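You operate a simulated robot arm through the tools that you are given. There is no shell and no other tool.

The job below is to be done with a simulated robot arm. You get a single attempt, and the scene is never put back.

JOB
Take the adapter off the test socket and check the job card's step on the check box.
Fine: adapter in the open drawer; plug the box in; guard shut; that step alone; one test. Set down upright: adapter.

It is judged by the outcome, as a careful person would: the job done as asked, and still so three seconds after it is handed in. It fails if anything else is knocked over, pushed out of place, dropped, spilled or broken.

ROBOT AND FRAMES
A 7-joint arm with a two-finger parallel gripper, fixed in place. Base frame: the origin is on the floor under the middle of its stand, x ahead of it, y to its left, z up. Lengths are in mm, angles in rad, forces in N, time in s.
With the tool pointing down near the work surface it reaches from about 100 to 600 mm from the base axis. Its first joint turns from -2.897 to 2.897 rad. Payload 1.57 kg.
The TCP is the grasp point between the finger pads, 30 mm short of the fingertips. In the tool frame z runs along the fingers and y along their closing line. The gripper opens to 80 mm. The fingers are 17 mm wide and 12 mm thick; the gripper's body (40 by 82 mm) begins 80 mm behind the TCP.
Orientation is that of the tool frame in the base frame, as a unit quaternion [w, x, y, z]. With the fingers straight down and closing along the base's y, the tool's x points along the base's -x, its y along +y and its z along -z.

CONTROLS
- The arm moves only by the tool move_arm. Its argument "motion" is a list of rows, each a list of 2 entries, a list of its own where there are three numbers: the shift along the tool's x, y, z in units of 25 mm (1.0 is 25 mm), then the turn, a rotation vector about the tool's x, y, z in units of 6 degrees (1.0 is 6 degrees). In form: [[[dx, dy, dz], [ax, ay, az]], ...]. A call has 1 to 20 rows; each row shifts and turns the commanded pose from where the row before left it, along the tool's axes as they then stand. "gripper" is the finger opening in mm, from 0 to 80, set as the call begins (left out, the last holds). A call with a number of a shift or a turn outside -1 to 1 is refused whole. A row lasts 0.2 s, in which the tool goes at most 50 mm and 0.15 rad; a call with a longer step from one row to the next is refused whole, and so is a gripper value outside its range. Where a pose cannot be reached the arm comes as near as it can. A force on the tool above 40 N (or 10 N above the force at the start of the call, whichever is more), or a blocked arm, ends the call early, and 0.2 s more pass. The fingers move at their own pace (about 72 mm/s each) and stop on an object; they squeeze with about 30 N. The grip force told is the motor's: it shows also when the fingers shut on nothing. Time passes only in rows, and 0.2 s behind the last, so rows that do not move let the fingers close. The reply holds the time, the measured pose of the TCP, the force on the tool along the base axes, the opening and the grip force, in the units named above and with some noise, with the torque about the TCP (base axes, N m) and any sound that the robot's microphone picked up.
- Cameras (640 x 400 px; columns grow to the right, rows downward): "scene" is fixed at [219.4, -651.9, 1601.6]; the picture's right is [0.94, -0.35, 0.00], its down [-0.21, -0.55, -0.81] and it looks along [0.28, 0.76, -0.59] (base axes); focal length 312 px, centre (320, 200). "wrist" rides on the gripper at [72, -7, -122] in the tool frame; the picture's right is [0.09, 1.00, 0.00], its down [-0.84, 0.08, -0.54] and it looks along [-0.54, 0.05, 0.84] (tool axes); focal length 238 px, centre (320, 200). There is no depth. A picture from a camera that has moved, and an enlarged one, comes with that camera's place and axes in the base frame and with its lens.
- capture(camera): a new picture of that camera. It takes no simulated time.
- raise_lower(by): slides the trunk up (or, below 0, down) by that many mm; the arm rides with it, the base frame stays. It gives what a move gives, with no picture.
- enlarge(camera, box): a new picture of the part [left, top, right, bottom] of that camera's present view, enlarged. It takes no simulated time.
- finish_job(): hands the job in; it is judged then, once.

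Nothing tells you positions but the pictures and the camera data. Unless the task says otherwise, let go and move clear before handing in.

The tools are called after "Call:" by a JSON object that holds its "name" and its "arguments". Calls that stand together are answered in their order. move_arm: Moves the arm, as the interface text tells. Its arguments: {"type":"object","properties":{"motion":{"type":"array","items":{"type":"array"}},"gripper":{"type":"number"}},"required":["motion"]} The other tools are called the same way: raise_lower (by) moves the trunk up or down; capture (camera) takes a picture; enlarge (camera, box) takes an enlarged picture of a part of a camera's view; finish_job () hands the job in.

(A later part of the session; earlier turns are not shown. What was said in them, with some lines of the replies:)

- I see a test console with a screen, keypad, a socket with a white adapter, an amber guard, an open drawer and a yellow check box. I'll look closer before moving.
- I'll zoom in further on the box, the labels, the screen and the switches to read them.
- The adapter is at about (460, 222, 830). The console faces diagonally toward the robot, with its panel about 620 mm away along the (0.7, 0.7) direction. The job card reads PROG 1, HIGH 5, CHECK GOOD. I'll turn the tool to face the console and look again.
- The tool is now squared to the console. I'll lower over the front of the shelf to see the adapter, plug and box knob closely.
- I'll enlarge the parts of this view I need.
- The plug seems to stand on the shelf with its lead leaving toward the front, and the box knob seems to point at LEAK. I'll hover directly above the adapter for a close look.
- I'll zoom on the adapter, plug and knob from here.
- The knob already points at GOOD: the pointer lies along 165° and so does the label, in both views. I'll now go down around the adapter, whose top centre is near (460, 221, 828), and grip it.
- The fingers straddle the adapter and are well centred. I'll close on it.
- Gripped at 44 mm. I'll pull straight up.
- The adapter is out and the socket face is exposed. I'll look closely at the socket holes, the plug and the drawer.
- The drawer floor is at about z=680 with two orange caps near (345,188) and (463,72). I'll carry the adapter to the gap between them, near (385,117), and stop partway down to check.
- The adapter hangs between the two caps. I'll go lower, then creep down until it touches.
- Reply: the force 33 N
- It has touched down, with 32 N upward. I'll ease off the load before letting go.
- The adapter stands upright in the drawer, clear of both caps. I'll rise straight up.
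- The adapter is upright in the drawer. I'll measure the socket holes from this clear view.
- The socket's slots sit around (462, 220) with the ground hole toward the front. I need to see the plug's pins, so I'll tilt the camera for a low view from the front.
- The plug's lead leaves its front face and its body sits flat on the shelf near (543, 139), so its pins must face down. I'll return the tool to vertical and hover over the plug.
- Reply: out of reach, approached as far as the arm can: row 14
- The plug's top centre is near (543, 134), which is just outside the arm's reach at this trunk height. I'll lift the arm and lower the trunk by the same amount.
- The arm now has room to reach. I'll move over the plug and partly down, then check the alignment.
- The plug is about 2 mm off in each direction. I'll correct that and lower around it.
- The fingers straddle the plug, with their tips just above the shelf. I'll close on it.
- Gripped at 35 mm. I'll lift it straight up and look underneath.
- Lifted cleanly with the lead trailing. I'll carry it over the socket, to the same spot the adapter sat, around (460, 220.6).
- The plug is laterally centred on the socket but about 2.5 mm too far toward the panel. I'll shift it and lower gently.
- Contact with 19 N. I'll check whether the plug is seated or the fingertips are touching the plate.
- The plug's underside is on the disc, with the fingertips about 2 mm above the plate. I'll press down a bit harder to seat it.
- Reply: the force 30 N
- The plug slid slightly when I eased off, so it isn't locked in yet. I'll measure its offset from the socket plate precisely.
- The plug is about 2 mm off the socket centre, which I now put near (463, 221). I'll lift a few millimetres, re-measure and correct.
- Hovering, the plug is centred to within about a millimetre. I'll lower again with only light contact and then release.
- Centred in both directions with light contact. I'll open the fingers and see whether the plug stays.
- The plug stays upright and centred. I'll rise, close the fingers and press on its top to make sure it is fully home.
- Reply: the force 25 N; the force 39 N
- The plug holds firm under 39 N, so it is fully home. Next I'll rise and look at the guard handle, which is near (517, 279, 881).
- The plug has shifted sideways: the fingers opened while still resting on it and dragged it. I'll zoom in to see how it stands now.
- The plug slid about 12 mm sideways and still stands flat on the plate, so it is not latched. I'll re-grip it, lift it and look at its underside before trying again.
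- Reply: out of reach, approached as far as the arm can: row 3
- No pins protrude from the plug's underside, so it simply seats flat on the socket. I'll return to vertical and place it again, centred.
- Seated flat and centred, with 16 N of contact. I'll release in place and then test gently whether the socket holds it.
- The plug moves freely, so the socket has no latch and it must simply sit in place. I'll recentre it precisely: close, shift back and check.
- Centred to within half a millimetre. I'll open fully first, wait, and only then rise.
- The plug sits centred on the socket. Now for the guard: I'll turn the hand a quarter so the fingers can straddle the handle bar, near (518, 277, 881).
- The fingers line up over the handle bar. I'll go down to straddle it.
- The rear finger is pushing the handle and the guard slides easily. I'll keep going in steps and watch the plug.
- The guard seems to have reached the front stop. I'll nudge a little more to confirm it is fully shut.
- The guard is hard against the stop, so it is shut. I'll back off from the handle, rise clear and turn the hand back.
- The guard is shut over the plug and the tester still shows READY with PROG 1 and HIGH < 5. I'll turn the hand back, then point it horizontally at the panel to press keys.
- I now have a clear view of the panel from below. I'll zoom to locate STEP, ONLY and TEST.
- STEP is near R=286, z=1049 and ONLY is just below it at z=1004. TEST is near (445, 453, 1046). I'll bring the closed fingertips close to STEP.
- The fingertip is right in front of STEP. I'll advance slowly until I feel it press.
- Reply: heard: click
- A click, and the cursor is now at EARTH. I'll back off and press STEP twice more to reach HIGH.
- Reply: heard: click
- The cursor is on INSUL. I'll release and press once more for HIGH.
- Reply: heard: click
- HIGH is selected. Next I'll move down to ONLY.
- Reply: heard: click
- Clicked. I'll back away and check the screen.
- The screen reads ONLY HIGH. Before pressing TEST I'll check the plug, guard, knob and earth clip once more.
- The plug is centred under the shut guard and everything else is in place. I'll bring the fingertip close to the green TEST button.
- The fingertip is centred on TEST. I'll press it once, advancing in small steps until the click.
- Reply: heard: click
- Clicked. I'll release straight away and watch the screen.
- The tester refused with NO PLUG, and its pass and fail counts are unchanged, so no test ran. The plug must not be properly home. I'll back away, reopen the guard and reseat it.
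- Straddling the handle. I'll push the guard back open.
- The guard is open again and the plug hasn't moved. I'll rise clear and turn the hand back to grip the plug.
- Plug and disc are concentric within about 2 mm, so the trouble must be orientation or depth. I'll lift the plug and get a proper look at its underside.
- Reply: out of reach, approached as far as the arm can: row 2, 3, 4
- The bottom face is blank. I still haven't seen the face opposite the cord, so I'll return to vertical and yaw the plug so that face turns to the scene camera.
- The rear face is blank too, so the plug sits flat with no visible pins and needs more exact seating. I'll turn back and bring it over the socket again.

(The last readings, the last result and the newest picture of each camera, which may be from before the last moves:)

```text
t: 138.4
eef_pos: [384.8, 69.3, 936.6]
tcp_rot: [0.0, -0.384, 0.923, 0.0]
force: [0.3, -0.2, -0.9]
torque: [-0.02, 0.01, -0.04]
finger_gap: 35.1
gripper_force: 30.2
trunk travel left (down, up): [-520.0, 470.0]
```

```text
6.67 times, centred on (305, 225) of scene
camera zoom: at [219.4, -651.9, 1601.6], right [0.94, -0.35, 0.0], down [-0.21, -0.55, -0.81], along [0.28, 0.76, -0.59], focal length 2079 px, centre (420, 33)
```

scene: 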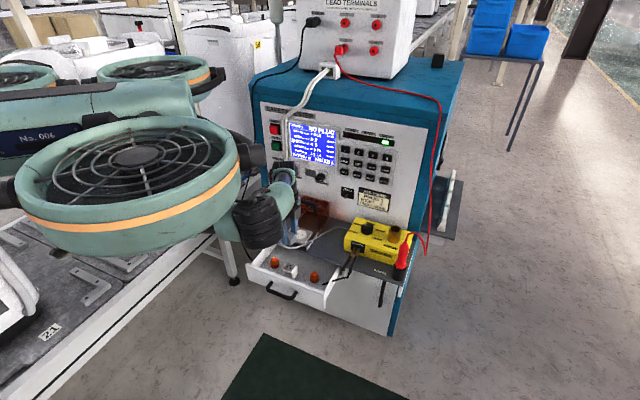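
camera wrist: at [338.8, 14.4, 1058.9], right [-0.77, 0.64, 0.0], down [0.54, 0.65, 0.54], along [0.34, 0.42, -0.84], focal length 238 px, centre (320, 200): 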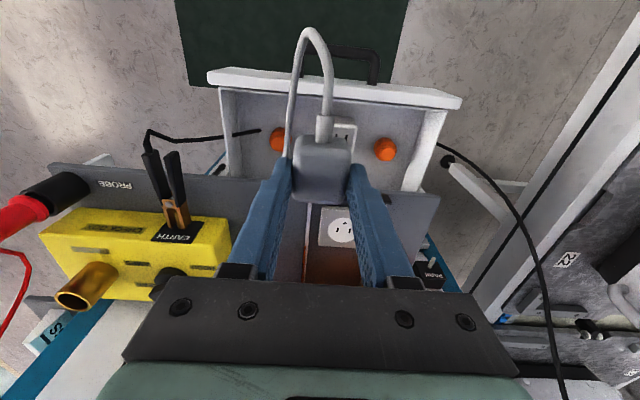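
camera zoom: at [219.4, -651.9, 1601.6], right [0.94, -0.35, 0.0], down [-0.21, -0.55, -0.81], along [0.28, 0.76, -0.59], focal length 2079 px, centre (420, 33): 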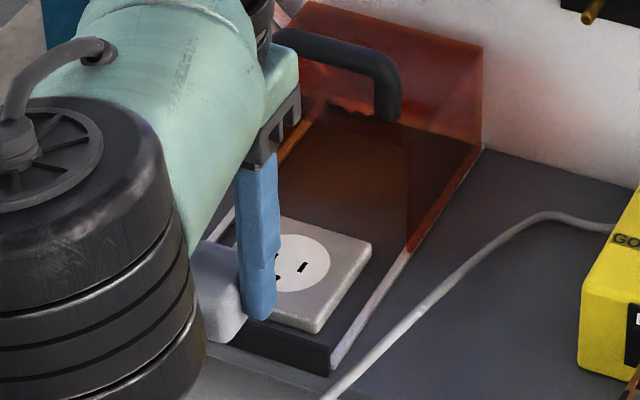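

Call:
{"name": "move_arm", "arguments": {"motion": [[[-0.822, 0.2625, 0], [0, 0, 0]], [[-0.822, 0.2625, 0], [0, 0, 0]], [[-0.822, 0.2625, 0], [0, 0, 0]], [[-0.822, 0.2625, 0], [0, 0, 0]], [[-0.822, 0.2625, 0], [0, 0, 0]], [[-0.822, 0.2625, 0], [0, 0, 0]], [[-0.822, 0.2625, 0], [0, 0, 0]], [[-0.822, 0.2625, 0], [0, 0, 0]], [[0, 0, 0.757], [0, 0, 0]], [[0, 0, 0.757], [0, 0, 0]], [[0, 0, 0.757], [0, 0, 0]], [[0, 0, 0.757], [0, 0, 0]], [[0, 0, 0.757], [0, 0, 0]], [[0, 0, 0.757], [0, 0, 0]]]}}

Call:
{"name": "enlarge", "arguments": {"camera": "wrist", "box": [260, 80, 390, 210]}}

Call:
{"name": "enlarge", "arguments": {"camera": "scene", "box": [290, 218, 320, 244]}}

```text
t: 141.4
eef_pos: [462.1, 222.1, 821.5]
tcp_rot: [-0.001, -0.383, 0.924, 0.0]
force: [0.4, 0.8, -0.3]
torque: [0.01, 0.01, -0.01]
finger_gap: 35.1
gripper_force: 29.9
trunk travel left (down, up): [-520.0, 470.0]
```

```text
3.08 times, centred on (325, 145) of wrist
camera zoom: at [417.5, 167.9, 943.8], right [-0.77, 0.64, 0.0], down [0.54, 0.65, 0.54], along [0.34, 0.42, -0.84], focal length 733 px, centre (305, 369)
```

zoom: 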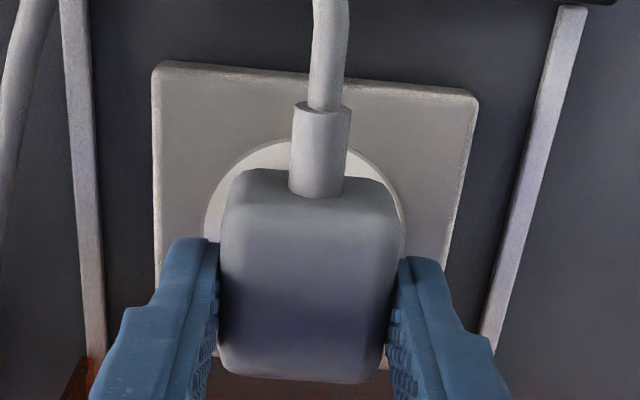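

```text
15.38 times, centred on (305, 231) of scene
camera zoom: at [219.4, -651.9, 1601.6], right [0.94, -0.35, 0.0], down [-0.21, -0.55, -0.81], along [0.28, 0.76, -0.59], focal length 4798 px, centre (551, -277)
```

zoom: 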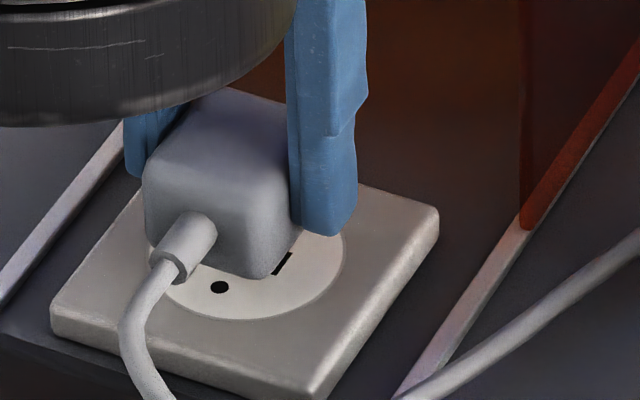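

Call:
{"name": "move_arm", "arguments": {"motion": [[[-0.112, -0.043, 0], [0, 0, 0]], [[0, 0, 0.16], [0, 0, 0]], [[0, 0, 0.12], [0, 0, 0]], [[0, 0, 0], [0, 0, 0]]]}}

Call:
{"name": "enlarge", "arguments": {"camera": "wrist", "box": [260, 80, 390, 210]}}

Call:
{"name": "enlarge", "arguments": {"camera": "scene", "box": [290, 218, 320, 244]}}

```text
t: 142.4
eef_pos: [465.2, 223.4, 814.3]
tcp_rot: [-0.001, -0.383, 0.924, -0.001]
force: [-0.2, -0.9, -0.6]
torque: [-0.01, 0.02, -0.01]
finger_gap: 35.1
gripper_force: 30.1
trunk travel left (down, up): [-520.0, 470.0]
```

```text
3.08 times, centred on (325, 145) of wrist
camera zoom: at [420.2, 168.4, 937.1], right [-0.77, 0.64, 0.0], down [0.54, 0.65, 0.54], along [0.34, 0.42, -0.84], focal length 733 px, centre (305, 369)
```

zoom: 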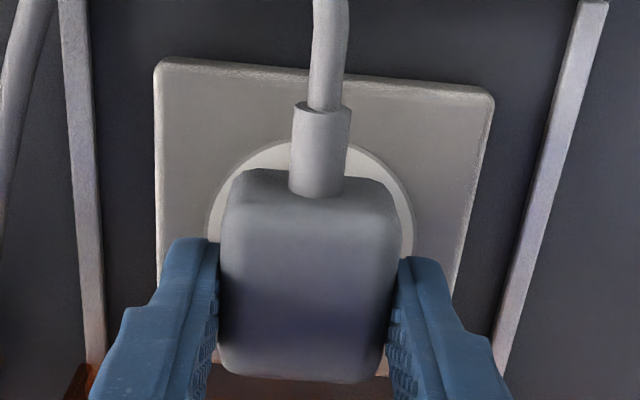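

```text
15.38 times, centred on (305, 231) of scene
camera zoom: at [219.4, -651.9, 1601.6], right [0.94, -0.35, 0.0], down [-0.21, -0.55, -0.81], along [0.28, 0.76, -0.59], focal length 4798 px, centre (551, -277)
```

zoom: 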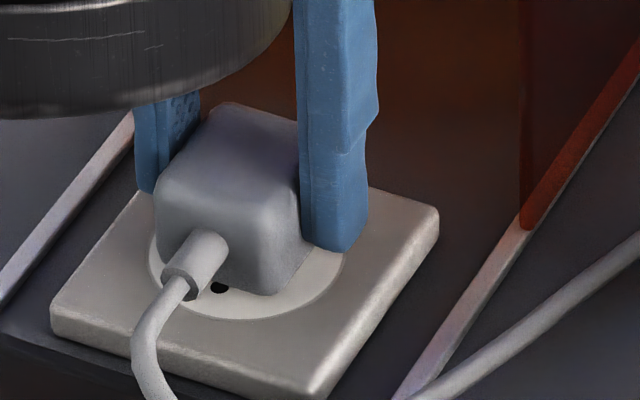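

Call:
{"name": "move_arm", "arguments": {"motion": [[[-0.03, 0.035, 0.06], [0, 0, 0]], [[0, 0, 0.06], [0, 0, 0]], [[0, 0, 0.04], [0, 0, 0]]]}}

Call:
{"name": "move_arm", "arguments": {"motion": [[[0, 0, 0.05], [0, 0, 0]], [[0, 0, 0.04], [0, 0, 0]]]}}

Call:
{"name": "enlarge", "arguments": {"camera": "wrist", "box": [260, 80, 390, 210]}}

```text
t: 143.2
eef_pos: [465.9, 225.3, 811.1]
tcp_rot: [-0.001, -0.382, 0.924, -0.001]
force: [0.0, 0.3, -0.5]
torque: [0.02, -0.03, 0.0]
finger_gap: 34.9
gripper_force: 30.0
trunk travel left (down, up): [-520.0, 470.0]
```

```text
t: 143.8
eef_pos: [464.4, 224.4, 811.2]
tcp_rot: [-0.001, -0.383, 0.924, 0.001]
force: [-3.0, -1.0, 6.9]
torque: [-0.05, 0.12, -0.04]
finger_gap: 35.1
gripper_force: 29.6
trunk travel left (down, up): [-520.0, 470.0]
heard: snap
```

```text
3.08 times, centred on (325, 145) of wrist
camera zoom: at [419.7, 169.4, 933.1], right [-0.77, 0.64, 0.0], down [0.54, 0.65, 0.54], along [0.34, 0.42, -0.84], focal length 733 px, centre (305, 369)
```

zoom: 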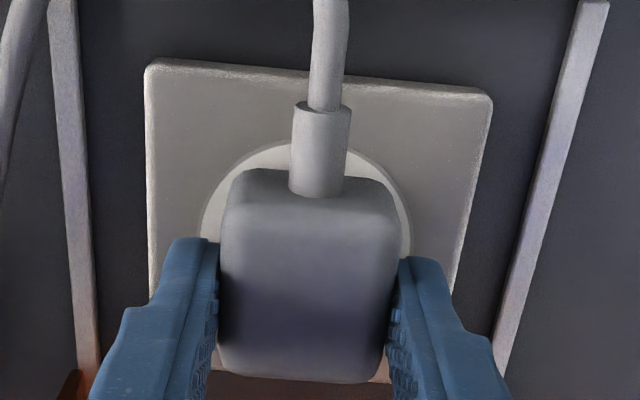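

Heard a snap, so the plug has clicked into the socket. I'll release it carefully.

Call:
{"name": "move_arm", "arguments": {"motion": [[[0, 0, 0], [0, 0, 0]], [[0, 0, 0], [0, 0, 0]], [[0, 0, 0], [0, 0, 0]]], "gripper": 52}}

Call:
{"name": "enlarge", "arguments": {"camera": "wrist", "box": [260, 80, 390, 210]}}

```text
t: 144.6
eef_pos: [464.6, 224.7, 809.5]
tcp_rot: [-0.001, -0.382, 0.924, 0.0]
force: [0.0, 0.3, 0.2]
torque: [0.01, 0.02, 0.0]
finger_gap: 52.0
gripper_force: 0.1
trunk travel left (down, up): [-520.0, 470.0]
```

```text
3.08 times, centred on (325, 145) of wrist
camera zoom: at [420.5, 169.4, 931.9], right [-0.77, 0.64, 0.0], down [0.54, 0.65, 0.54], along [0.35, 0.42, -0.84], focal length 733 px, centre (305, 369)
```

zoom: 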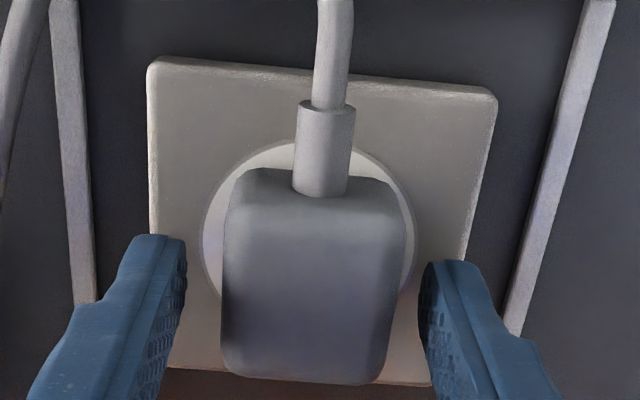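

Seated. I'll rise straight up, then turn the hand for the guard.

Call:
{"name": "move_arm", "arguments": {"motion": [[[0, 0, -0.3], [0, 0, 0]], [[0, 0, -0.7], [0, 0, 0]], [[0, 0, -0.9], [0, 0, 0]], [[0, 0, -0.9], [0, 0, 0]], [[0, 0, -0.9], [0, 0, 0]], [[0, 0, -0.9], [0, 0, 0]], [[0, 0, -0.9], [0, 0, 0]], [[0, 0, -0.6], [0, 0, 0]]]}}

Call:
{"name": "capture", "arguments": {"camera": "wrist"}}

Call:
{"name": "enlarge", "arguments": {"camera": "scene", "box": [270, 180, 350, 250]}}

```text
t: 146.4
eef_pos: [466.1, 222.6, 960.5]
tcp_rot: [-0.002, -0.383, 0.924, -0.001]
force: [-0.9, -0.1, 0.5]
torque: [0.0, 0.01, -0.01]
finger_gap: 52.0
gripper_force: 0.1
trunk travel left (down, up): [-520.0, 470.0]
```

```text
taken
camera wrist: at [420.2, 168.4, 1083.4], right [-0.77, 0.64, 0.0], down [0.54, 0.65, 0.54], along [0.34, 0.42, -0.84], focal length 238 px, centre (320, 200)
```

wrist: 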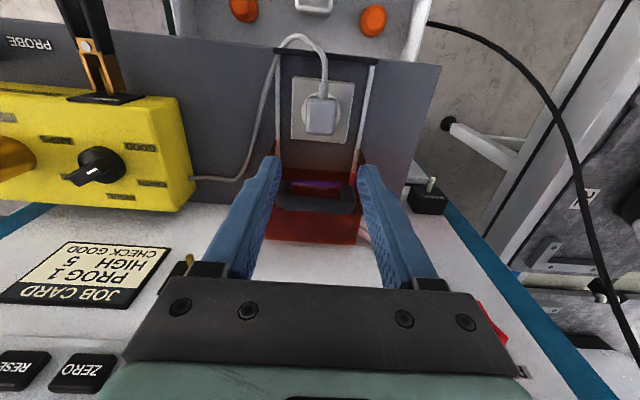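

```text
5.71 times, centred on (310, 215) of scene
camera zoom: at [219.4, -651.9, 1601.6], right [0.94, -0.35, 0.0], down [-0.21, -0.55, -0.81], along [0.28, 0.76, -0.59], focal length 1782 px, centre (377, 114)
```

zoom: 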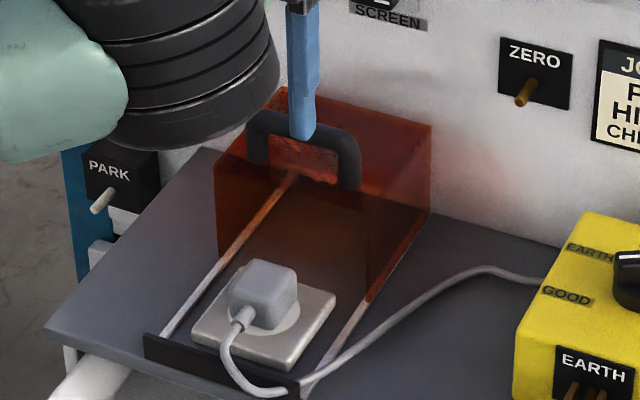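

Call:
{"name": "move_arm", "arguments": {"motion": [[[0, 0, 0], [0, 0, 1]], [[0, 0, 0], [0, 0, 1]], [[0, 0, 0], [0, 0, 1]], [[0, 0, 0], [0, 0, 1]], [[0, 0, 0], [0, 0, 1]], [[0, 0, 0], [0, 0, 1]], [[0, 0, 0], [0, 0, 1]], [[0, 0, 0], [0, 0, 1]], [[0, 0, 0], [0, 0, 1]], [[0, 0, 0], [0, 0, 1]], [[0, 0, 0], [0, 0, 1]], [[0, 0, 0], [0, 0, 1]], [[0, 0, 0], [0, 0, 1]], [[0, 0, 0], [0, 0, 1]], [[0, 0, 0], [0, 0, 1]], [[0.05, 0.8, 0], [0, 0, 0]], [[0.05, 0.8, 0], [0, 0, 0]], [[0.05, 0.8, 0], [0, 0, 0]]], "gripper": 54}}

Call:
{"name": "capture", "arguments": {"camera": "wrist"}}

```text
t: 150.2
eef_pos: [505.9, 271.1, 963.7]
tcp_rot: [-0.001, 0.383, 0.924, -0.002]
force: [-0.1, -0.3, 0.5]
torque: [0.01, 0.0, -0.02]
finger_gap: 53.8
gripper_force: 0.1
trunk travel left (down, up): [-520.0, 470.0]
```

```text
taken
camera wrist: at [450.8, 317.4, 1084.3], right [0.64, 0.77, 0.0], down [0.65, -0.54, 0.54], along [0.42, -0.35, -0.84], focal length 238 px, centre (320, 200)
```

wrist: 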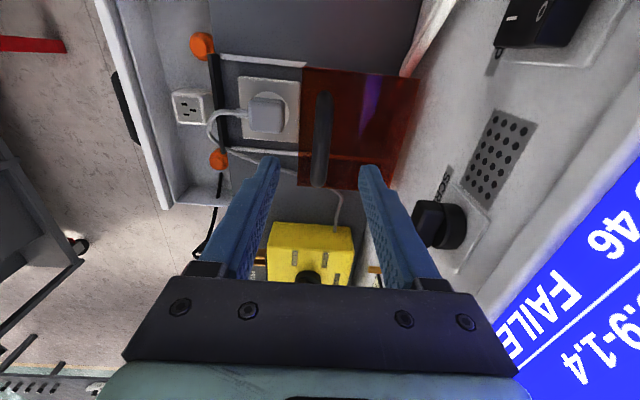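

Call:
{"name": "move_arm", "arguments": {"motion": [[[0, 0, 0.6], [0, 0, 0]], [[0, 0, 0.6], [0, 0, 0]], [[0, 0, 0.6], [0, 0, 0]], [[0, 0, 0.6], [0, 0, 0]], [[0, 0, 0.5], [0, 0, 0]]]}}

Call:
{"name": "move_arm", "arguments": {"motion": [[[0, -0.4, 0], [0, 0, 0]], [[0, -0.4, 0], [0, 0, 0]], [[0, -0.35, 0], [0, 0, 0]], [[0, -0.35, 0], [0, 0, 0]], [[0, -0.35, 0], [0, 0, 0]], [[0, -0.35, 0], [0, 0, 0]]]}}

Call:
{"name": "enlarge", "arguments": {"camera": "scene", "box": [270, 180, 350, 250]}}

Call:
{"name": "enlarge", "arguments": {"camera": "wrist", "box": [220, 60, 420, 260]}}

```text
t: 151.4
eef_pos: [504.0, 269.6, 888.0]
tcp_rot: [0.0, 0.383, 0.924, -0.001]
force: [0.4, 0.1, 0.2]
torque: [-0.01, 0.01, 0.0]
finger_gap: 54.1
gripper_force: 0.0
trunk travel left (down, up): [-520.0, 470.0]
```

```text
t: 152.8
eef_pos: [465.6, 230.3, 889.6]
tcp_rot: [0.0, 0.383, 0.924, 0.0]
force: [1.2, 0.4, -0.3]
torque: [0.04, 0.0, 0.04]
finger_gap: 54.6
gripper_force: 0.6
trunk travel left (down, up): [-520.0, 470.0]
```

```text
5.71 times, centred on (310, 215) of scene
camera zoom: at [219.4, -651.9, 1601.6], right [0.94, -0.35, 0.0], down [-0.21, -0.55, -0.81], along [0.28, 0.76, -0.59], focal length 1782 px, centre (377, 114)
```

zoom: 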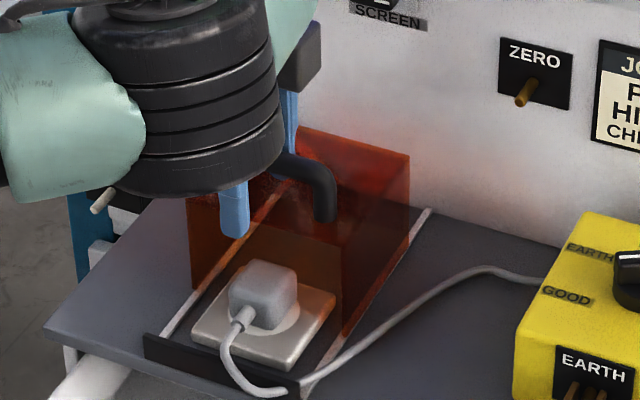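

```text
2.00 times, centred on (320, 160) of wrist
camera zoom: at [411.2, 277.2, 1011.9], right [0.64, 0.77, 0.0], down [0.65, -0.54, 0.54], along [0.42, -0.35, -0.84], focal length 477 px, centre (320, 280)
```

zoom: 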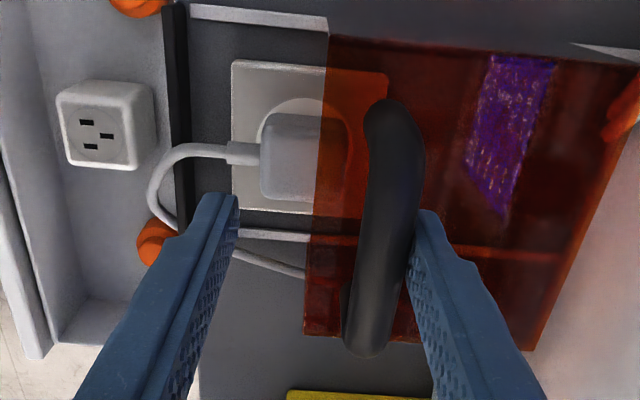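

Sliding smoothly. I'll push on to the stop.

Call:
{"name": "move_arm", "arguments": {"motion": [[[0, -0.3, 0], [0, 0, 0]], [[0, -0.3, 0], [0, 0, 0]], [[0, -0.3, 0], [0, 0, 0]], [[0, -0.3, 0], [0, 0, 0]], [[0, -0.25, 0], [0, 0, 0]], [[0, -0.25, 0], [0, 0, 0]], [[0, -0.2, 0], [0, 0, 0]], [[0, -0.2, 0], [0, 0, 0]]]}}

Call:
{"name": "enlarge", "arguments": {"camera": "wrist", "box": [220, 60, 420, 260]}}

Call:
{"name": "enlarge", "arguments": {"camera": "scene", "box": [270, 180, 350, 250]}}

```text
t: 154.6
eef_pos: [428.4, 193.4, 888.9]
tcp_rot: [-0.001, 0.382, 0.924, -0.001]
force: [0.3, 0.2, 0.1]
torque: [-0.05, 0.03, -0.02]
finger_gap: 54.4
gripper_force: 0.2
trunk travel left (down, up): [-520.0, 470.0]
```

```text
2.00 times, centred on (320, 160) of wrist
camera zoom: at [374.7, 239.7, 1011.4], right [0.64, 0.77, 0.0], down [0.65, -0.54, 0.54], along [0.42, -0.35, -0.84], focal length 477 px, centre (320, 280)
```

zoom: 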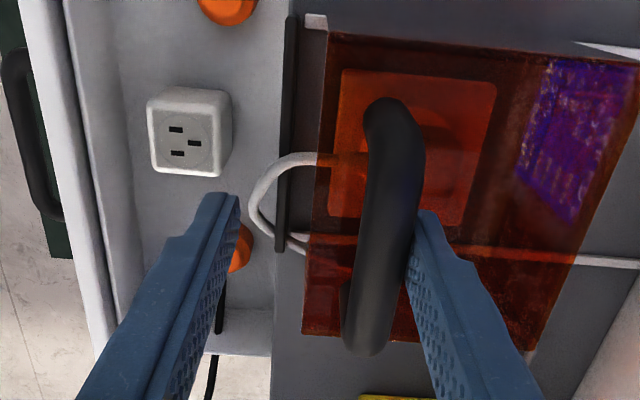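

```text
5.71 times, centred on (310, 215) of scene
camera zoom: at [219.4, -651.9, 1601.6], right [0.94, -0.35, 0.0], down [-0.21, -0.55, -0.81], along [0.28, 0.76, -0.59], focal length 1782 px, centre (377, 114)
```

zoom: 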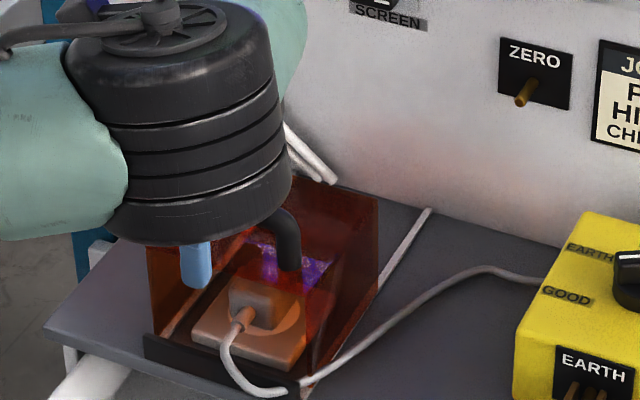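

Nearly there. I'll take the last stretch slowly.

Call:
{"name": "move_arm", "arguments": {"motion": [[[0, -0.15, 0], [0, 0, 0]], [[0, -0.15, 0], [0, 0, 0]], [[0, -0.15, 0], [0, 0, 0]], [[0, -0.1, 0], [0, 0, 0]]]}}

Call:
{"name": "move_arm", "arguments": {"motion": [[[0, -0.1, 0], [0, 0, 0]], [[0, -0.1, 0], [0, 0, 0]]]}}

Call:
{"name": "enlarge", "arguments": {"camera": "wrist", "box": [220, 60, 420, 260]}}

```text
t: 155.6
eef_pos: [421.1, 184.8, 888.9]
tcp_rot: [0.0, 0.382, 0.924, 0.0]
force: [3.7, 4.2, 0.4]
torque: [0.01, -0.04, 0.02]
finger_gap: 59.1
gripper_force: 2.8
trunk travel left (down, up): [-520.0, 470.0]
```

```text
t: 156.2
eef_pos: [417.2, 181.6, 889.8]
tcp_rot: [0.0, 0.384, 0.923, 0.001]
force: [10.9, 9.9, 1.6]
torque: [0.29, -0.02, 0.03]
finger_gap: 67.3
gripper_force: 7.1
trunk travel left (down, up): [-520.0, 470.0]
```

```text
2.00 times, centred on (320, 160) of wrist
camera zoom: at [362.7, 228.0, 1011.8], right [0.64, 0.77, 0.0], down [0.65, -0.54, 0.54], along [0.42, -0.35, -0.84], focal length 477 px, centre (320, 280)
```

zoom: 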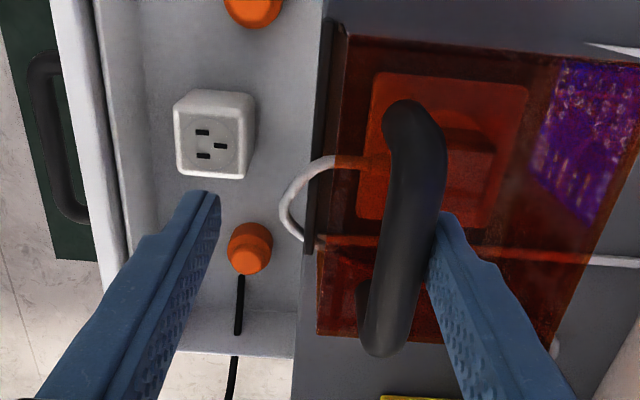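

The guard is shut against the stop. I'll back off, rise and check the screen before going to TEST.

Call:
{"name": "move_arm", "arguments": {"motion": [[[0, 0.4, 0], [0, 0, 0]], [[0, 0.4, 0], [0, 0, 0]], [[0, 0, -0.4], [0, 0, 0]], [[0, 0, -0.8], [0, 0, 0]], [[0, 0, -0.8], [0, 0, 0]], [[0, 0, -0.8], [0, 0, 0]], [[0, 0, -0.9], [0, 0, -1]], [[0, 0, -0.9], [0, 0, -1]], [[0, 0, -0.9], [0, 0, -1]], [[0, 0, -0.9], [0, 0, -1]], [[0, 0, 0], [0, 0, -1]], [[0, 0, 0], [0, 0, -1]], [[0, 0, 0], [0, 0, -1]], [[0, 0, 0], [0, 0, -1]], [[0, 0, 0], [0, 0, -1]], [[0, 0, 0], [0, 0, -1]], [[0, 0, 0], [0, 0, -1]], [[0, 0, 0], [0, 0, -1]], [[0, 0, 0], [0, 0, -1]], [[0, 0, 0], [0, 0, -1]]]}}

Call:
{"name": "move_arm", "arguments": {"motion": [[[0, 0, 0], [0, 0, -1]]], "gripper": 0}}

Call:
{"name": "capture", "arguments": {"camera": "wrist"}}

Call:
{"name": "enlarge", "arguments": {"camera": "scene", "box": [255, 90, 405, 210]}}

Call:
{"name": "enlarge", "arguments": {"camera": "scene", "box": [270, 190, 350, 260]}}

```text
t: 160.4
eef_pos: [429.3, 195.6, 1048.3]
tcp_rot: [0.0, -0.335, 0.942, -0.001]
force: [0.2, -0.4, -0.2]
torque: [-0.04, 0.01, -0.03]
finger_gap: 53.7
gripper_force: 0.1
trunk travel left (down, up): [-520.0, 470.0]
```

```text
t: 160.8
eef_pos: [429.8, 195.7, 1050.3]
tcp_rot: [-0.001, -0.383, 0.924, 0.0]
force: [0.6, -0.6, 0.0]
torque: [0.02, 0.02, 0.02]
finger_gap: 0.0
gripper_force: 0.0
trunk travel left (down, up): [-520.0, 470.0]
```

```text
taken
camera wrist: at [385.2, 139.3, 1172.1], right [-0.77, 0.64, 0.0], down [0.54, 0.65, 0.54], along [0.34, 0.42, -0.84], focal length 238 px, centre (320, 200)
```

wrist: 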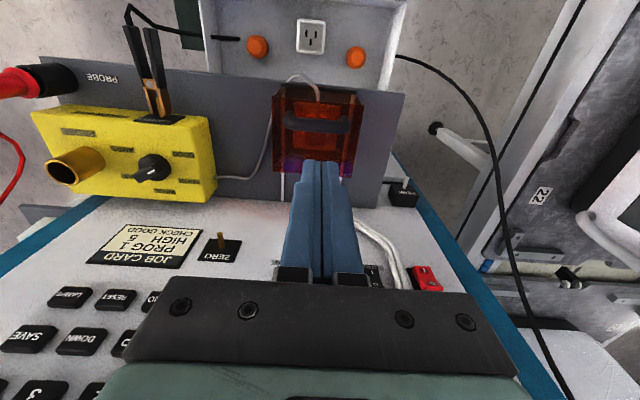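

```text
3.33 times, centred on (330, 150) of scene
camera zoom: at [219.4, -651.9, 1601.6], right [0.94, -0.35, 0.0], down [-0.21, -0.55, -0.81], along [0.28, 0.76, -0.59], focal length 1040 px, centre (287, 367)
```

zoom: 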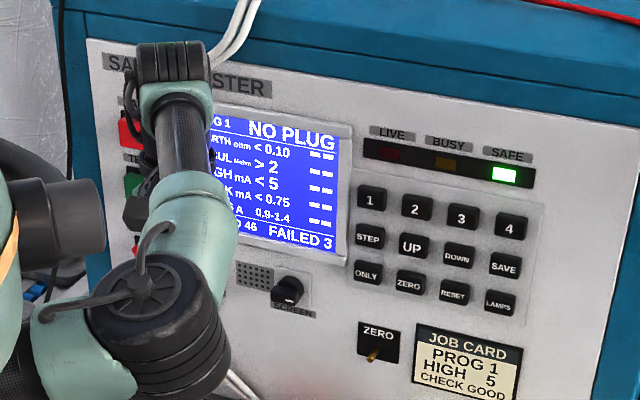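

```text
5.71 times, centred on (310, 225) of scene
camera zoom: at [219.4, -651.9, 1601.6], right [0.94, -0.35, 0.0], down [-0.21, -0.55, -0.81], along [0.28, 0.76, -0.59], focal length 1782 px, centre (377, 57)
```

zoom: 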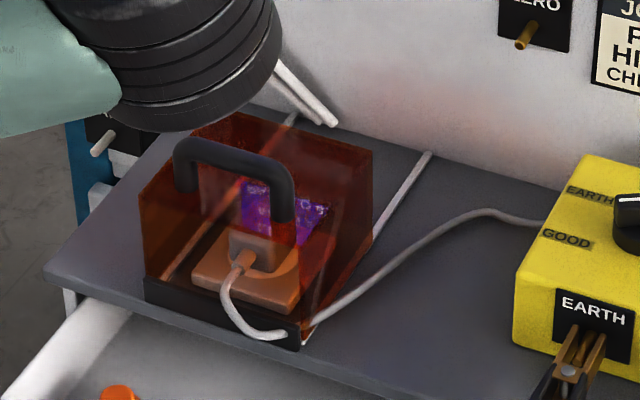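

The message still reads NO PLUG, so I can't tell whether ONLY HIGH is still armed. I'll tilt toward the panel, look at the screen, and press ONLY again so it shows the mode.

Call:
{"name": "move_arm", "arguments": {"motion": [[[0, -0.9, 0], [0, -1, 0]], [[0, -0.9, 0], [0, -1, 0]], [[0, -0.9, 0], [0, -1, 0]], [[0, -0.9, 0], [0, -1, 0]], [[0, -0.6, 0], [0, -1, 0]], [[0, -0.3, 0], [0, -1, 0]], [[0, 0, 0], [0, -1, 0]], [[0, 0, 0], [0, -1, 0]]]}}

Call:
{"name": "capture", "arguments": {"camera": "wrist"}}

Call:
{"name": "enlarge", "arguments": {"camera": "scene", "box": [255, 90, 405, 210]}}

```text
t: 162.6
eef_pos: [509.8, 113.5, 1049.7]
tcp_rot: [0.377, -0.35, 0.844, 0.156]
force: [0.5, 0.3, 0.3]
torque: [0.03, 0.01, 0.0]
finger_gap: 0.1
gripper_force: 21.1
trunk travel left (down, up): [-520.0, 470.0]
```

```text
taken
camera wrist: at [417.3, 12.4, 1078.5], right [-0.75, 0.66, -0.07], down [0.06, 0.17, 0.98], along [0.66, 0.73, -0.16], focal length 238 px, centre (320, 200)
```

wrist: 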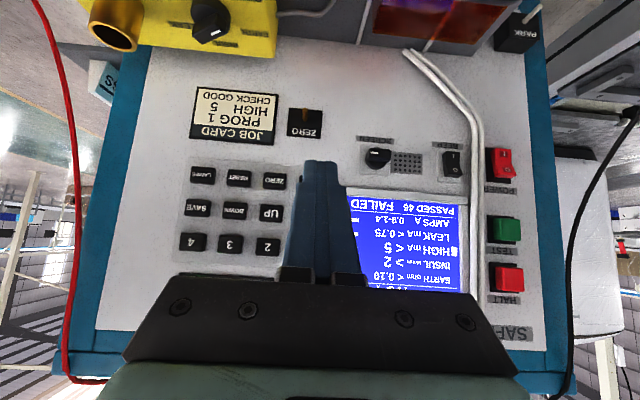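

```text
3.33 times, centred on (330, 150) of scene
camera zoom: at [219.4, -651.9, 1601.6], right [0.94, -0.35, 0.0], down [-0.21, -0.55, -0.81], along [0.28, 0.76, -0.59], focal length 1040 px, centre (287, 367)
```

zoom: 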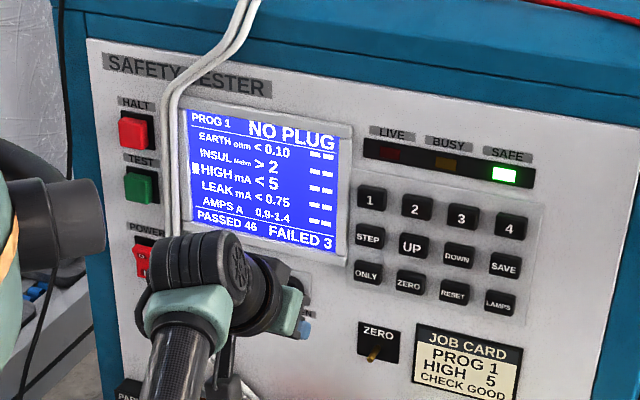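

Call:
{"name": "move_arm", "arguments": {"motion": [[[-0.39, -0.0265, 0.665], [0, 0, 0]], [[-0.39, -0.0265, 0.665], [0, 0, 0]], [[-0.39, -0.0265, 0.665], [0, 0, 0]], [[-0.39, -0.0265, 0.665], [0, 0, 0]], [[-0.39, -0.0265, 0.665], [0, 0, 0]], [[-0.39, -0.0265, 0.665], [0, 0, 0]], [[-0.39, -0.0265, 0.665], [0, 0, 0]], [[-0.36, -0.0265, 0.6], [0, 0, 0]]]}}

Call:
{"name": "capture", "arguments": {"camera": "wrist"}}

```text
t: 164.4
eef_pos: [619.2, 215.7, 1018.4]
tcp_rot: [0.375, -0.349, 0.844, 0.155]
force: [0.3, -1.2, -0.2]
torque: [0.03, 0.03, 0.02]
finger_gap: 0.0
gripper_force: 22.0
trunk travel left (down, up): [-520.0, 470.0]
```

```text
taken
camera wrist: at [527.0, 113.0, 1047.5], right [-0.75, 0.66, -0.07], down [0.06, 0.17, 0.98], along [0.66, 0.73, -0.16], focal length 238 px, centre (320, 200)
```

wrist: 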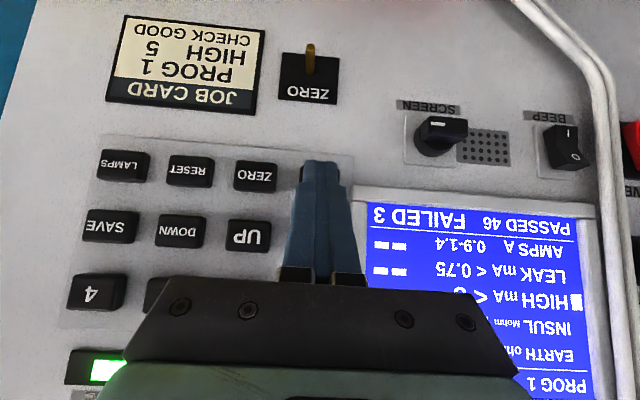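

Call:
{"name": "move_arm", "arguments": {"motion": [[[-0.107, 0, 0.119], [0, 0, 0]], [[-0.107, 0, 0.119], [0, 0, 0]], [[-0.107, 0, 0.119], [0, 0, 0]], [[-0.053, 0, 0.06], [0, 0, 0]]]}}

Call:
{"name": "move_arm", "arguments": {"motion": [[[-0.053, 0, 0.06], [0, 0, 0]]]}}

```text
t: 165.4
eef_pos: [630.0, 224.6, 1018.9]
tcp_rot: [0.376, -0.35, 0.844, 0.155]
force: [0.1, -0.7, 0.2]
torque: [0.0, 0.0, -0.02]
finger_gap: 0.1
gripper_force: 21.4
trunk travel left (down, up): [-520.0, 470.0]
```

```text
t: 165.8
eef_pos: [632.2, 225.3, 1019.2]
tcp_rot: [0.375, -0.35, 0.844, 0.156]
force: [-1.8, -2.0, 1.0]
torque: [0.01, 0.01, -0.04]
finger_gap: 0.3
gripper_force: 21.0
trunk travel left (down, up): [-520.0, 470.0]
```

Call:
{"name": "move_arm", "arguments": {"motion": [[[-0.045, 0, 0.05], [0, 0, 0]]]}}

Call:
{"name": "move_arm", "arguments": {"motion": [[[0.267, 0, -0.297], [0, 0, 0]], [[0.535, 0, -0.595], [0, 0, 0]], [[0.535, 0, -0.595], [0, 0, 0]], [[0.535, 0, -0.595], [0, 0, 0]]]}}

Call:
{"name": "enlarge", "arguments": {"camera": "scene", "box": [255, 90, 405, 210]}}

```text
t: 166.2
eef_pos: [632.5, 227.9, 1017.1]
tcp_rot: [0.376, -0.349, 0.844, 0.155]
force: [-1.0, -2.4, 1.2]
torque: [-0.03, 0.0, -0.03]
finger_gap: 0.0
gripper_force: 21.0
trunk travel left (down, up): [-520.0, 470.0]
heard: click
```

```text
t: 167.2
eef_pos: [582.7, 179.2, 1020.4]
tcp_rot: [0.376, -0.351, 0.844, 0.156]
force: [0.9, -0.2, -0.5]
torque: [-0.01, 0.02, -0.02]
finger_gap: 0.0
gripper_force: 20.7
trunk travel left (down, up): [-520.0, 470.0]
```

```text
3.33 times, centred on (330, 150) of scene
camera zoom: at [219.4, -651.9, 1601.6], right [0.94, -0.35, 0.0], down [-0.21, -0.55, -0.81], along [0.28, 0.76, -0.59], focal length 1040 px, centre (287, 367)
```

zoom: 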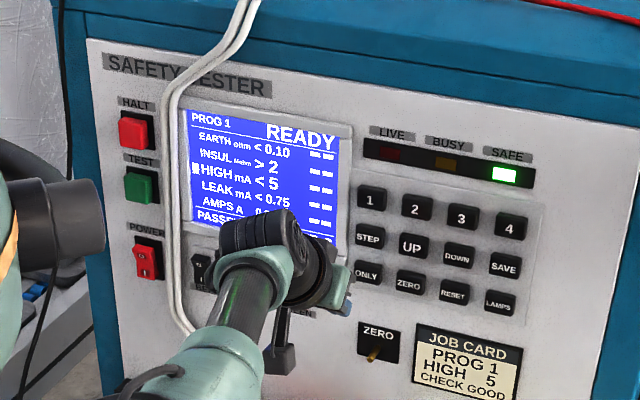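

It now reads READY, so ONLY had still been armed and I've just toggled it off. I'll press ONLY once more to re-arm it.

Call:
{"name": "move_arm", "arguments": {"motion": [[[-0.535, 0, 0.595], [0, 0, 0]], [[-0.535, 0, 0.595], [0, 0, 0]], [[-0.535, 0, 0.595], [0, 0, 0]], [[-0.107, 0, 0.119], [0, 0, 0]]]}}

Call:
{"name": "capture", "arguments": {"camera": "wrist"}}

```text
t: 168.2
eef_pos: [628.3, 226.2, 1018.3]
tcp_rot: [0.374, -0.351, 0.844, 0.157]
force: [-0.6, 0.2, 0.4]
torque: [0.0, 0.01, 0.0]
finger_gap: 0.0
gripper_force: 21.6
trunk travel left (down, up): [-520.0, 470.0]
```

```text
taken
camera wrist: at [535.0, 123.3, 1047.7], right [-0.75, 0.66, -0.07], down [0.06, 0.17, 0.98], along [0.66, 0.73, -0.16], focal length 238 px, centre (320, 200)
```

wrist: 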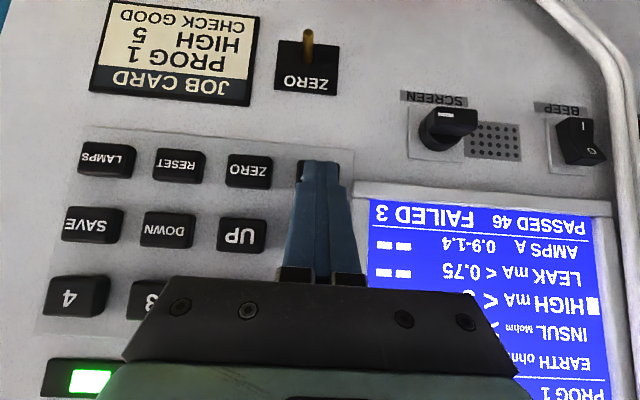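

Call:
{"name": "move_arm", "arguments": {"motion": [[[-0.053, 0, 0.06], [0, 0, 0]]]}}

Call:
{"name": "move_arm", "arguments": {"motion": [[[-0.053, 0, 0.06], [0, 0, 0]]]}}

```text
t: 168.6
eef_pos: [629.7, 227.4, 1018.8]
tcp_rot: [0.375, -0.35, 0.844, 0.155]
force: [-1.9, 0.2, 0.4]
torque: [0.04, 0.03, 0.01]
finger_gap: 0.0
gripper_force: 20.9
trunk travel left (down, up): [-520.0, 470.0]
```

```text
t: 169.0
eef_pos: [630.8, 228.3, 1018.9]
tcp_rot: [0.375, -0.349, 0.844, 0.155]
force: [-2.4, -0.7, 0.2]
torque: [-0.02, 0.03, 0.05]
finger_gap: 0.2
gripper_force: 21.3
trunk travel left (down, up): [-520.0, 470.0]
```

Call:
{"name": "move_arm", "arguments": {"motion": [[[-0.045, 0, 0.05], [0, 0, 0]]]}}

```text
t: 169.4
eef_pos: [631.5, 227.7, 1019.0]
tcp_rot: [0.376, -0.349, 0.845, 0.155]
force: [-2.9, -1.6, 0.3]
torque: [0.01, -0.01, 0.03]
finger_gap: 0.0
gripper_force: 21.7
trunk travel left (down, up): [-520.0, 470.0]
heard: click
```

Call:
{"name": "move_arm", "arguments": {"motion": [[[0.267, 0, -0.297], [0, 0, 0]], [[0.535, 0, -0.595], [0, 0, 0]], [[0.535, 0, -0.595], [0, 0, 0]], [[0.535, 0, -0.595], [0, 0, 0]]]}}

Call:
{"name": "enlarge", "arguments": {"camera": "scene", "box": [255, 90, 405, 210]}}

```text
t: 170.4
eef_pos: [581.1, 179.7, 1018.2]
tcp_rot: [0.375, -0.349, 0.844, 0.155]
force: [-0.2, 0.1, -1.1]
torque: [0.0, 0.01, -0.01]
finger_gap: 0.1
gripper_force: 20.8
trunk travel left (down, up): [-520.0, 470.0]
```

```text
3.33 times, centred on (330, 150) of scene
camera zoom: at [219.4, -651.9, 1601.6], right [0.94, -0.35, 0.0], down [-0.21, -0.55, -0.81], along [0.28, 0.76, -0.59], focal length 1040 px, centre (287, 367)
```

zoom: 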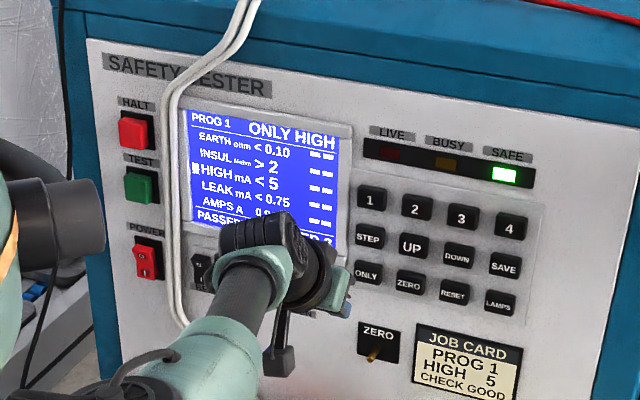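

ONLY HIGH is armed again. I'll move across to TEST by the same path as before.

Call:
{"name": "move_arm", "arguments": {"motion": [[[-0.057, 0.9, -0.13], [0, 0, 0]], [[-0.057, 0.9, -0.13], [0, 0, 0]], [[-0.057, 0.9, -0.13], [0, 0, 0]], [[-0.057, 0.9, -0.13], [0, 0, 0]], [[-0.057, 0.9, -0.13], [0, 0, 0]], [[-0.057, 0.9, -0.13], [0, 0, 0]], [[-0.057, 0.9, -0.13], [0, 0, 0]], [[-0.057, 0.9, -0.13], [0, 0, 0]], [[-0.057, 0.9, -0.13], [0, 0, 0]], [[-0.057, 0.9, -0.13], [0, 0, 0]], [[-0.057, 0.9, -0.13], [0, 0, 0]], [[-0.057, 0.9, -0.13], [0, 0, 0]], [[-0.057, 0.7, -0.13], [0, 0, 0]]]}}

Call:
{"name": "move_arm", "arguments": {"motion": [[[-0.56, 0, 0.57], [0, 0, 0]], [[-0.56, 0, 0.57], [0, 0, 0]], [[-0.54, 0, 0.58], [0, 0, 0]], [[-0.54, 0, 0.58], [0, 0, 0]]]}}

Call:
{"name": "enlarge", "arguments": {"camera": "wrist", "box": [240, 90, 400, 290]}}

Call:
{"name": "enlarge", "arguments": {"camera": "scene", "box": [270, 190, 350, 260]}}

```text
t: 173.2
eef_pos: [367.3, 367.6, 1055.9]
tcp_rot: [0.367, -0.344, 0.85, 0.158]
force: [0.3, 0.5, 0.4]
torque: [0.01, -0.02, 0.01]
finger_gap: 0.0
gripper_force: 21.4
trunk travel left (down, up): [-520.0, 470.0]
```

```text
t: 174.2
eef_pos: [421.8, 426.9, 1063.4]
tcp_rot: [0.375, -0.351, 0.843, 0.156]
force: [-0.8, 0.0, 0.1]
torque: [-0.01, 0.02, -0.01]
finger_gap: 0.0
gripper_force: 21.6
trunk travel left (down, up): [-520.0, 470.0]
```

```text
2.00 times, centred on (320, 190) of wrist
camera zoom: at [329.3, 324.2, 1092.5], right [-0.75, 0.66, -0.07], down [0.05, 0.17, 0.98], along [0.66, 0.73, -0.16], focal length 477 px, centre (320, 220)
```

zoom: 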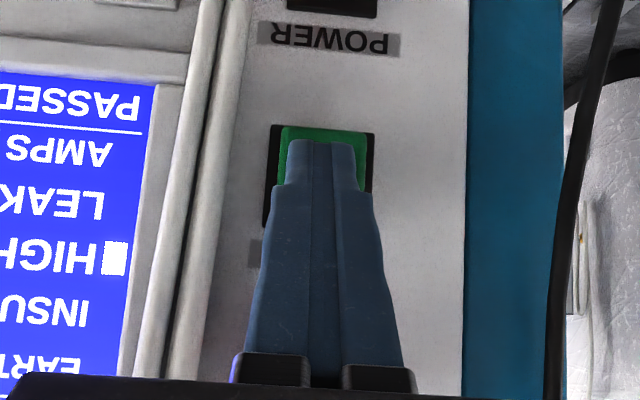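

```text
5.71 times, centred on (310, 225) of scene
camera zoom: at [219.4, -651.9, 1601.6], right [0.94, -0.35, 0.0], down [-0.21, -0.55, -0.81], along [0.28, 0.76, -0.59], focal length 1782 px, centre (377, 57)
```

zoom: 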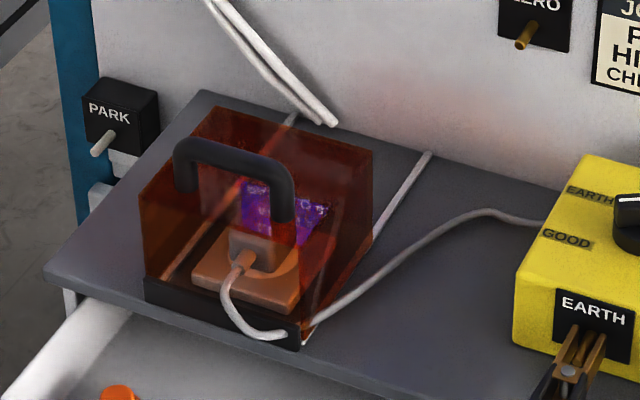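

The fingertip is centred on TEST, the guard is shut and ONLY HIGH is set. I'll press once.

Call:
{"name": "move_arm", "arguments": {"motion": [[[-0.08, 0, 0.09], [0, 0, 0]], [[-0.045, 0, 0.05], [0, 0, 0]]]}}

```text
t: 174.8
eef_pos: [424.7, 428.6, 1064.6]
tcp_rot: [0.375, -0.351, 0.844, 0.155]
force: [-2.9, -3.8, 2.6]
torque: [-0.02, 0.0, 0.03]
finger_gap: 0.0
gripper_force: 22.0
trunk travel left (down, up): [-520.0, 470.0]
heard: click
```

Call:
{"name": "move_arm", "arguments": {"motion": [[[0.214, 0, -0.238], [0, 0, 0]], [[0.267, 0, -0.297], [0, 0, 0]]]}}

Call:
{"name": "enlarge", "arguments": {"camera": "scene", "box": [260, 90, 400, 190]}}

```text
t: 175.4
eef_pos: [410.5, 416.1, 1061.4]
tcp_rot: [0.372, -0.351, 0.845, 0.156]
force: [-0.6, 0.1, -0.2]
torque: [0.0, 0.02, 0.0]
finger_gap: 0.0
gripper_force: 21.1
trunk travel left (down, up): [-520.0, 470.0]
```

```text
4.00 times, centred on (330, 140) of scene
camera zoom: at [219.4, -651.9, 1601.6], right [0.94, -0.35, 0.0], down [-0.21, -0.55, -0.81], along [0.28, 0.76, -0.59], focal length 1247 px, centre (280, 440)
```

zoom: 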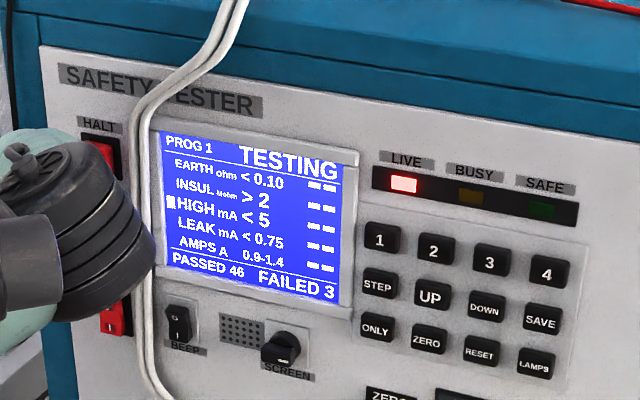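

TESTING with the LIVE lamp lit. I'll hold still and wait for the result.

Call:
{"name": "move_arm", "arguments": {"motion": [[[0, 0, 0], [0, 0, 0]], [[0, 0, 0], [0, 0, 0]], [[0, 0, 0], [0, 0, 0]], [[0, 0, 0], [0, 0, 0]], [[0, 0, 0], [0, 0, 0]], [[0, 0, 0], [0, 0, 0]], [[0, 0, 0], [0, 0, 0]], [[0, 0, 0], [0, 0, 0]], [[0, 0, 0], [0, 0, 0]], [[0, 0, 0], [0, 0, 0]]]}}

Call:
{"name": "enlarge", "arguments": {"camera": "scene", "box": [260, 90, 400, 190]}}

```text
t: 177.6
eef_pos: [412.5, 416.7, 1062.0]
tcp_rot: [0.373, -0.349, 0.845, 0.156]
force: [0.7, 0.3, -0.5]
torque: [0.01, -0.01, 0.0]
finger_gap: 0.1
gripper_force: 21.0
trunk travel left (down, up): [-520.0, 470.0]
```

```text
4.00 times, centred on (330, 140) of scene
camera zoom: at [219.4, -651.9, 1601.6], right [0.94, -0.35, 0.0], down [-0.21, -0.55, -0.81], along [0.28, 0.76, -0.59], focal length 1247 px, centre (280, 440)
```

zoom: 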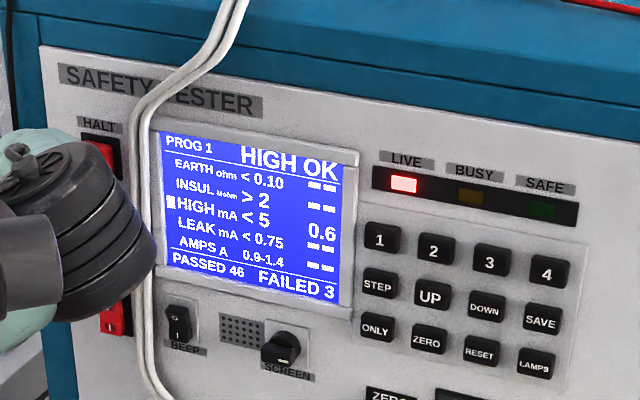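

HIGH OK at 0.6 mA. The LIVE lamp is still on, so I'll wait for SAFE.

Call:
{"name": "move_arm", "arguments": {"motion": [[[0, 0, 0], [0, 0, 0]], [[0, 0, 0], [0, 0, 0]], [[0, 0, 0], [0, 0, 0]], [[0, 0, 0], [0, 0, 0]], [[0, 0, 0], [0, 0, 0]], [[0, 0, 0], [0, 0, 0]], [[0, 0, 0], [0, 0, 0]], [[0, 0, 0], [0, 0, 0]], [[0, 0, 0], [0, 0, 0]], [[0, 0, 0], [0, 0, 0]], [[0, 0, 0], [0, 0, 0]], [[0, 0, 0], [0, 0, 0]]]}}

Call:
{"name": "enlarge", "arguments": {"camera": "scene", "box": [260, 90, 400, 190]}}

```text
t: 180.2
eef_pos: [412.2, 415.3, 1060.7]
tcp_rot: [0.373, -0.35, 0.845, 0.157]
force: [-0.5, 0.3, -0.3]
torque: [-0.01, -0.02, 0.03]
finger_gap: 0.0
gripper_force: 20.8
trunk travel left (down, up): [-520.0, 470.0]
```

```text
4.00 times, centred on (330, 140) of scene
camera zoom: at [219.4, -651.9, 1601.6], right [0.94, -0.35, 0.0], down [-0.21, -0.55, -0.81], along [0.28, 0.76, -0.59], focal length 1247 px, centre (280, 440)
```

zoom: 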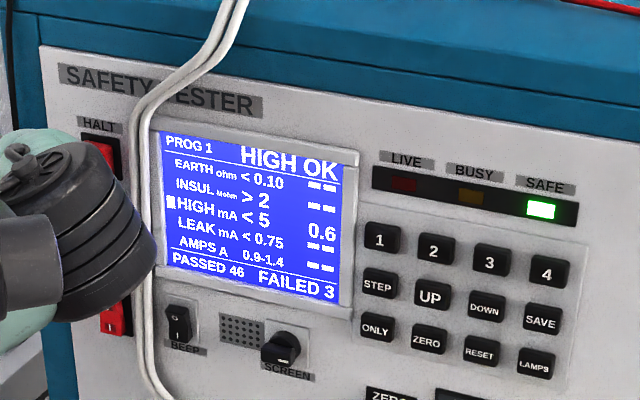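

SAFE is lit, with HIGH OK at 0.6 mA. I'll back away from the panel and take a last look at everything.

Call:
{"name": "move_arm", "arguments": {"motion": [[[0.535, 0, -0.595], [0, 0, 0]], [[0.535, 0, -0.595], [0, 0, 0]], [[0.535, 0, -0.595], [0, 0, 0]], [[0.535, 0, -0.595], [0, 0, 0]], [[0, 0, 0], [0, 0, 0]]]}}

Call:
{"name": "capture", "arguments": {"camera": "scene"}}

Call:
{"name": "enlarge", "arguments": {"camera": "scene", "box": [240, 180, 430, 310]}}

Call:
{"name": "enlarge", "arguments": {"camera": "scene", "box": [260, 90, 400, 190]}}

```text
t: 181.4
eef_pos: [349.1, 361.3, 1048.9]
tcp_rot: [0.351, -0.344, 0.854, 0.172]
force: [-0.5, -0.1, -0.4]
torque: [0.0, -0.02, -0.01]
finger_gap: 0.0
gripper_force: 21.3
trunk travel left (down, up): [-520.0, 470.0]
```

```text
taken
```

scene: 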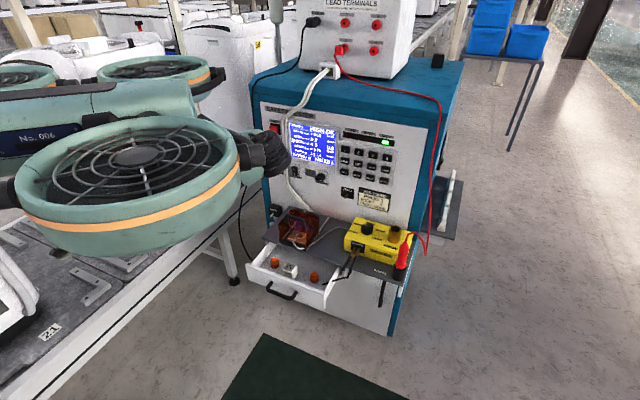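

```text
3.08 times, centred on (335, 245) of scene
camera zoom: at [219.4, -651.9, 1601.6], right [0.94, -0.35, 0.0], down [-0.21, -0.55, -0.81], along [0.28, 0.76, -0.59], focal length 960 px, centre (274, 62)
```

zoom: 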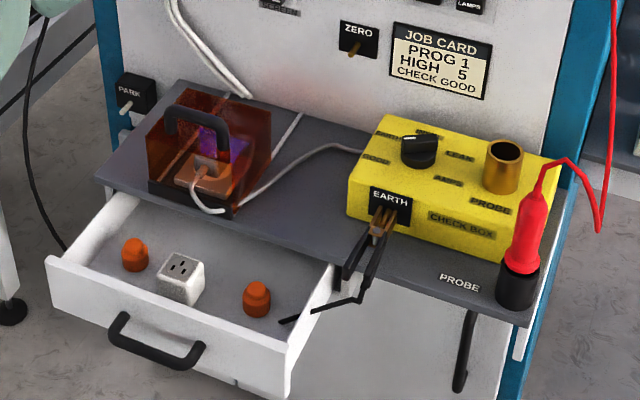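

```text
4.00 times, centred on (330, 140) of scene
camera zoom: at [219.4, -651.9, 1601.6], right [0.94, -0.35, 0.0], down [-0.21, -0.55, -0.81], along [0.28, 0.76, -0.59], focal length 1247 px, centre (280, 440)
```

zoom: 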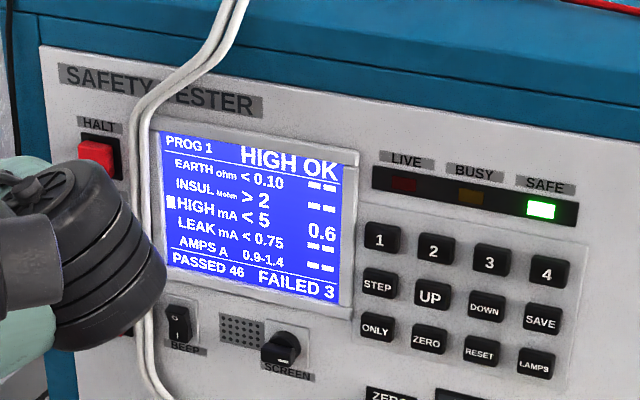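

The adapter stands upright in the open drawer, the box is plugged in with the guard shut, and the knob is on GOOD. The screen shows HIGH OK at 0.6 mA with the SAFE lamp lit, and the arm is clear, so I'm handing the job in.

Call:
{"name": "finish_job", "arguments": {}}

```text
The job is handed in.
```

The job is done and handed in. The HIGH step was tested alone on PROG 1 and passed at 0.6 mA against the limit of 5, and the SAFE lamp is lit.

- **Adapter:** it is off the test socket and standing upright in the open drawer, between the two orange caps, which are still standing.
- **Check box:** it is plugged into the test socket. The knob was already on GOOD, as the job card asks, so I left it there.
- **Guard:** it is shut over the plug, against its front stop.
- **Test:** the first press of TEST was refused with NO PLUG, because the plug had not snapped in. I reseated the plug until it snapped and pressed again; that was the only test that ran. The pass and fail counts still read 46 and 3.

I also pressed ONLY twice more after the refusal, because the NO PLUG message hid whether ONLY HIGH was still set. The screen read ONLY HIGH just before the test.
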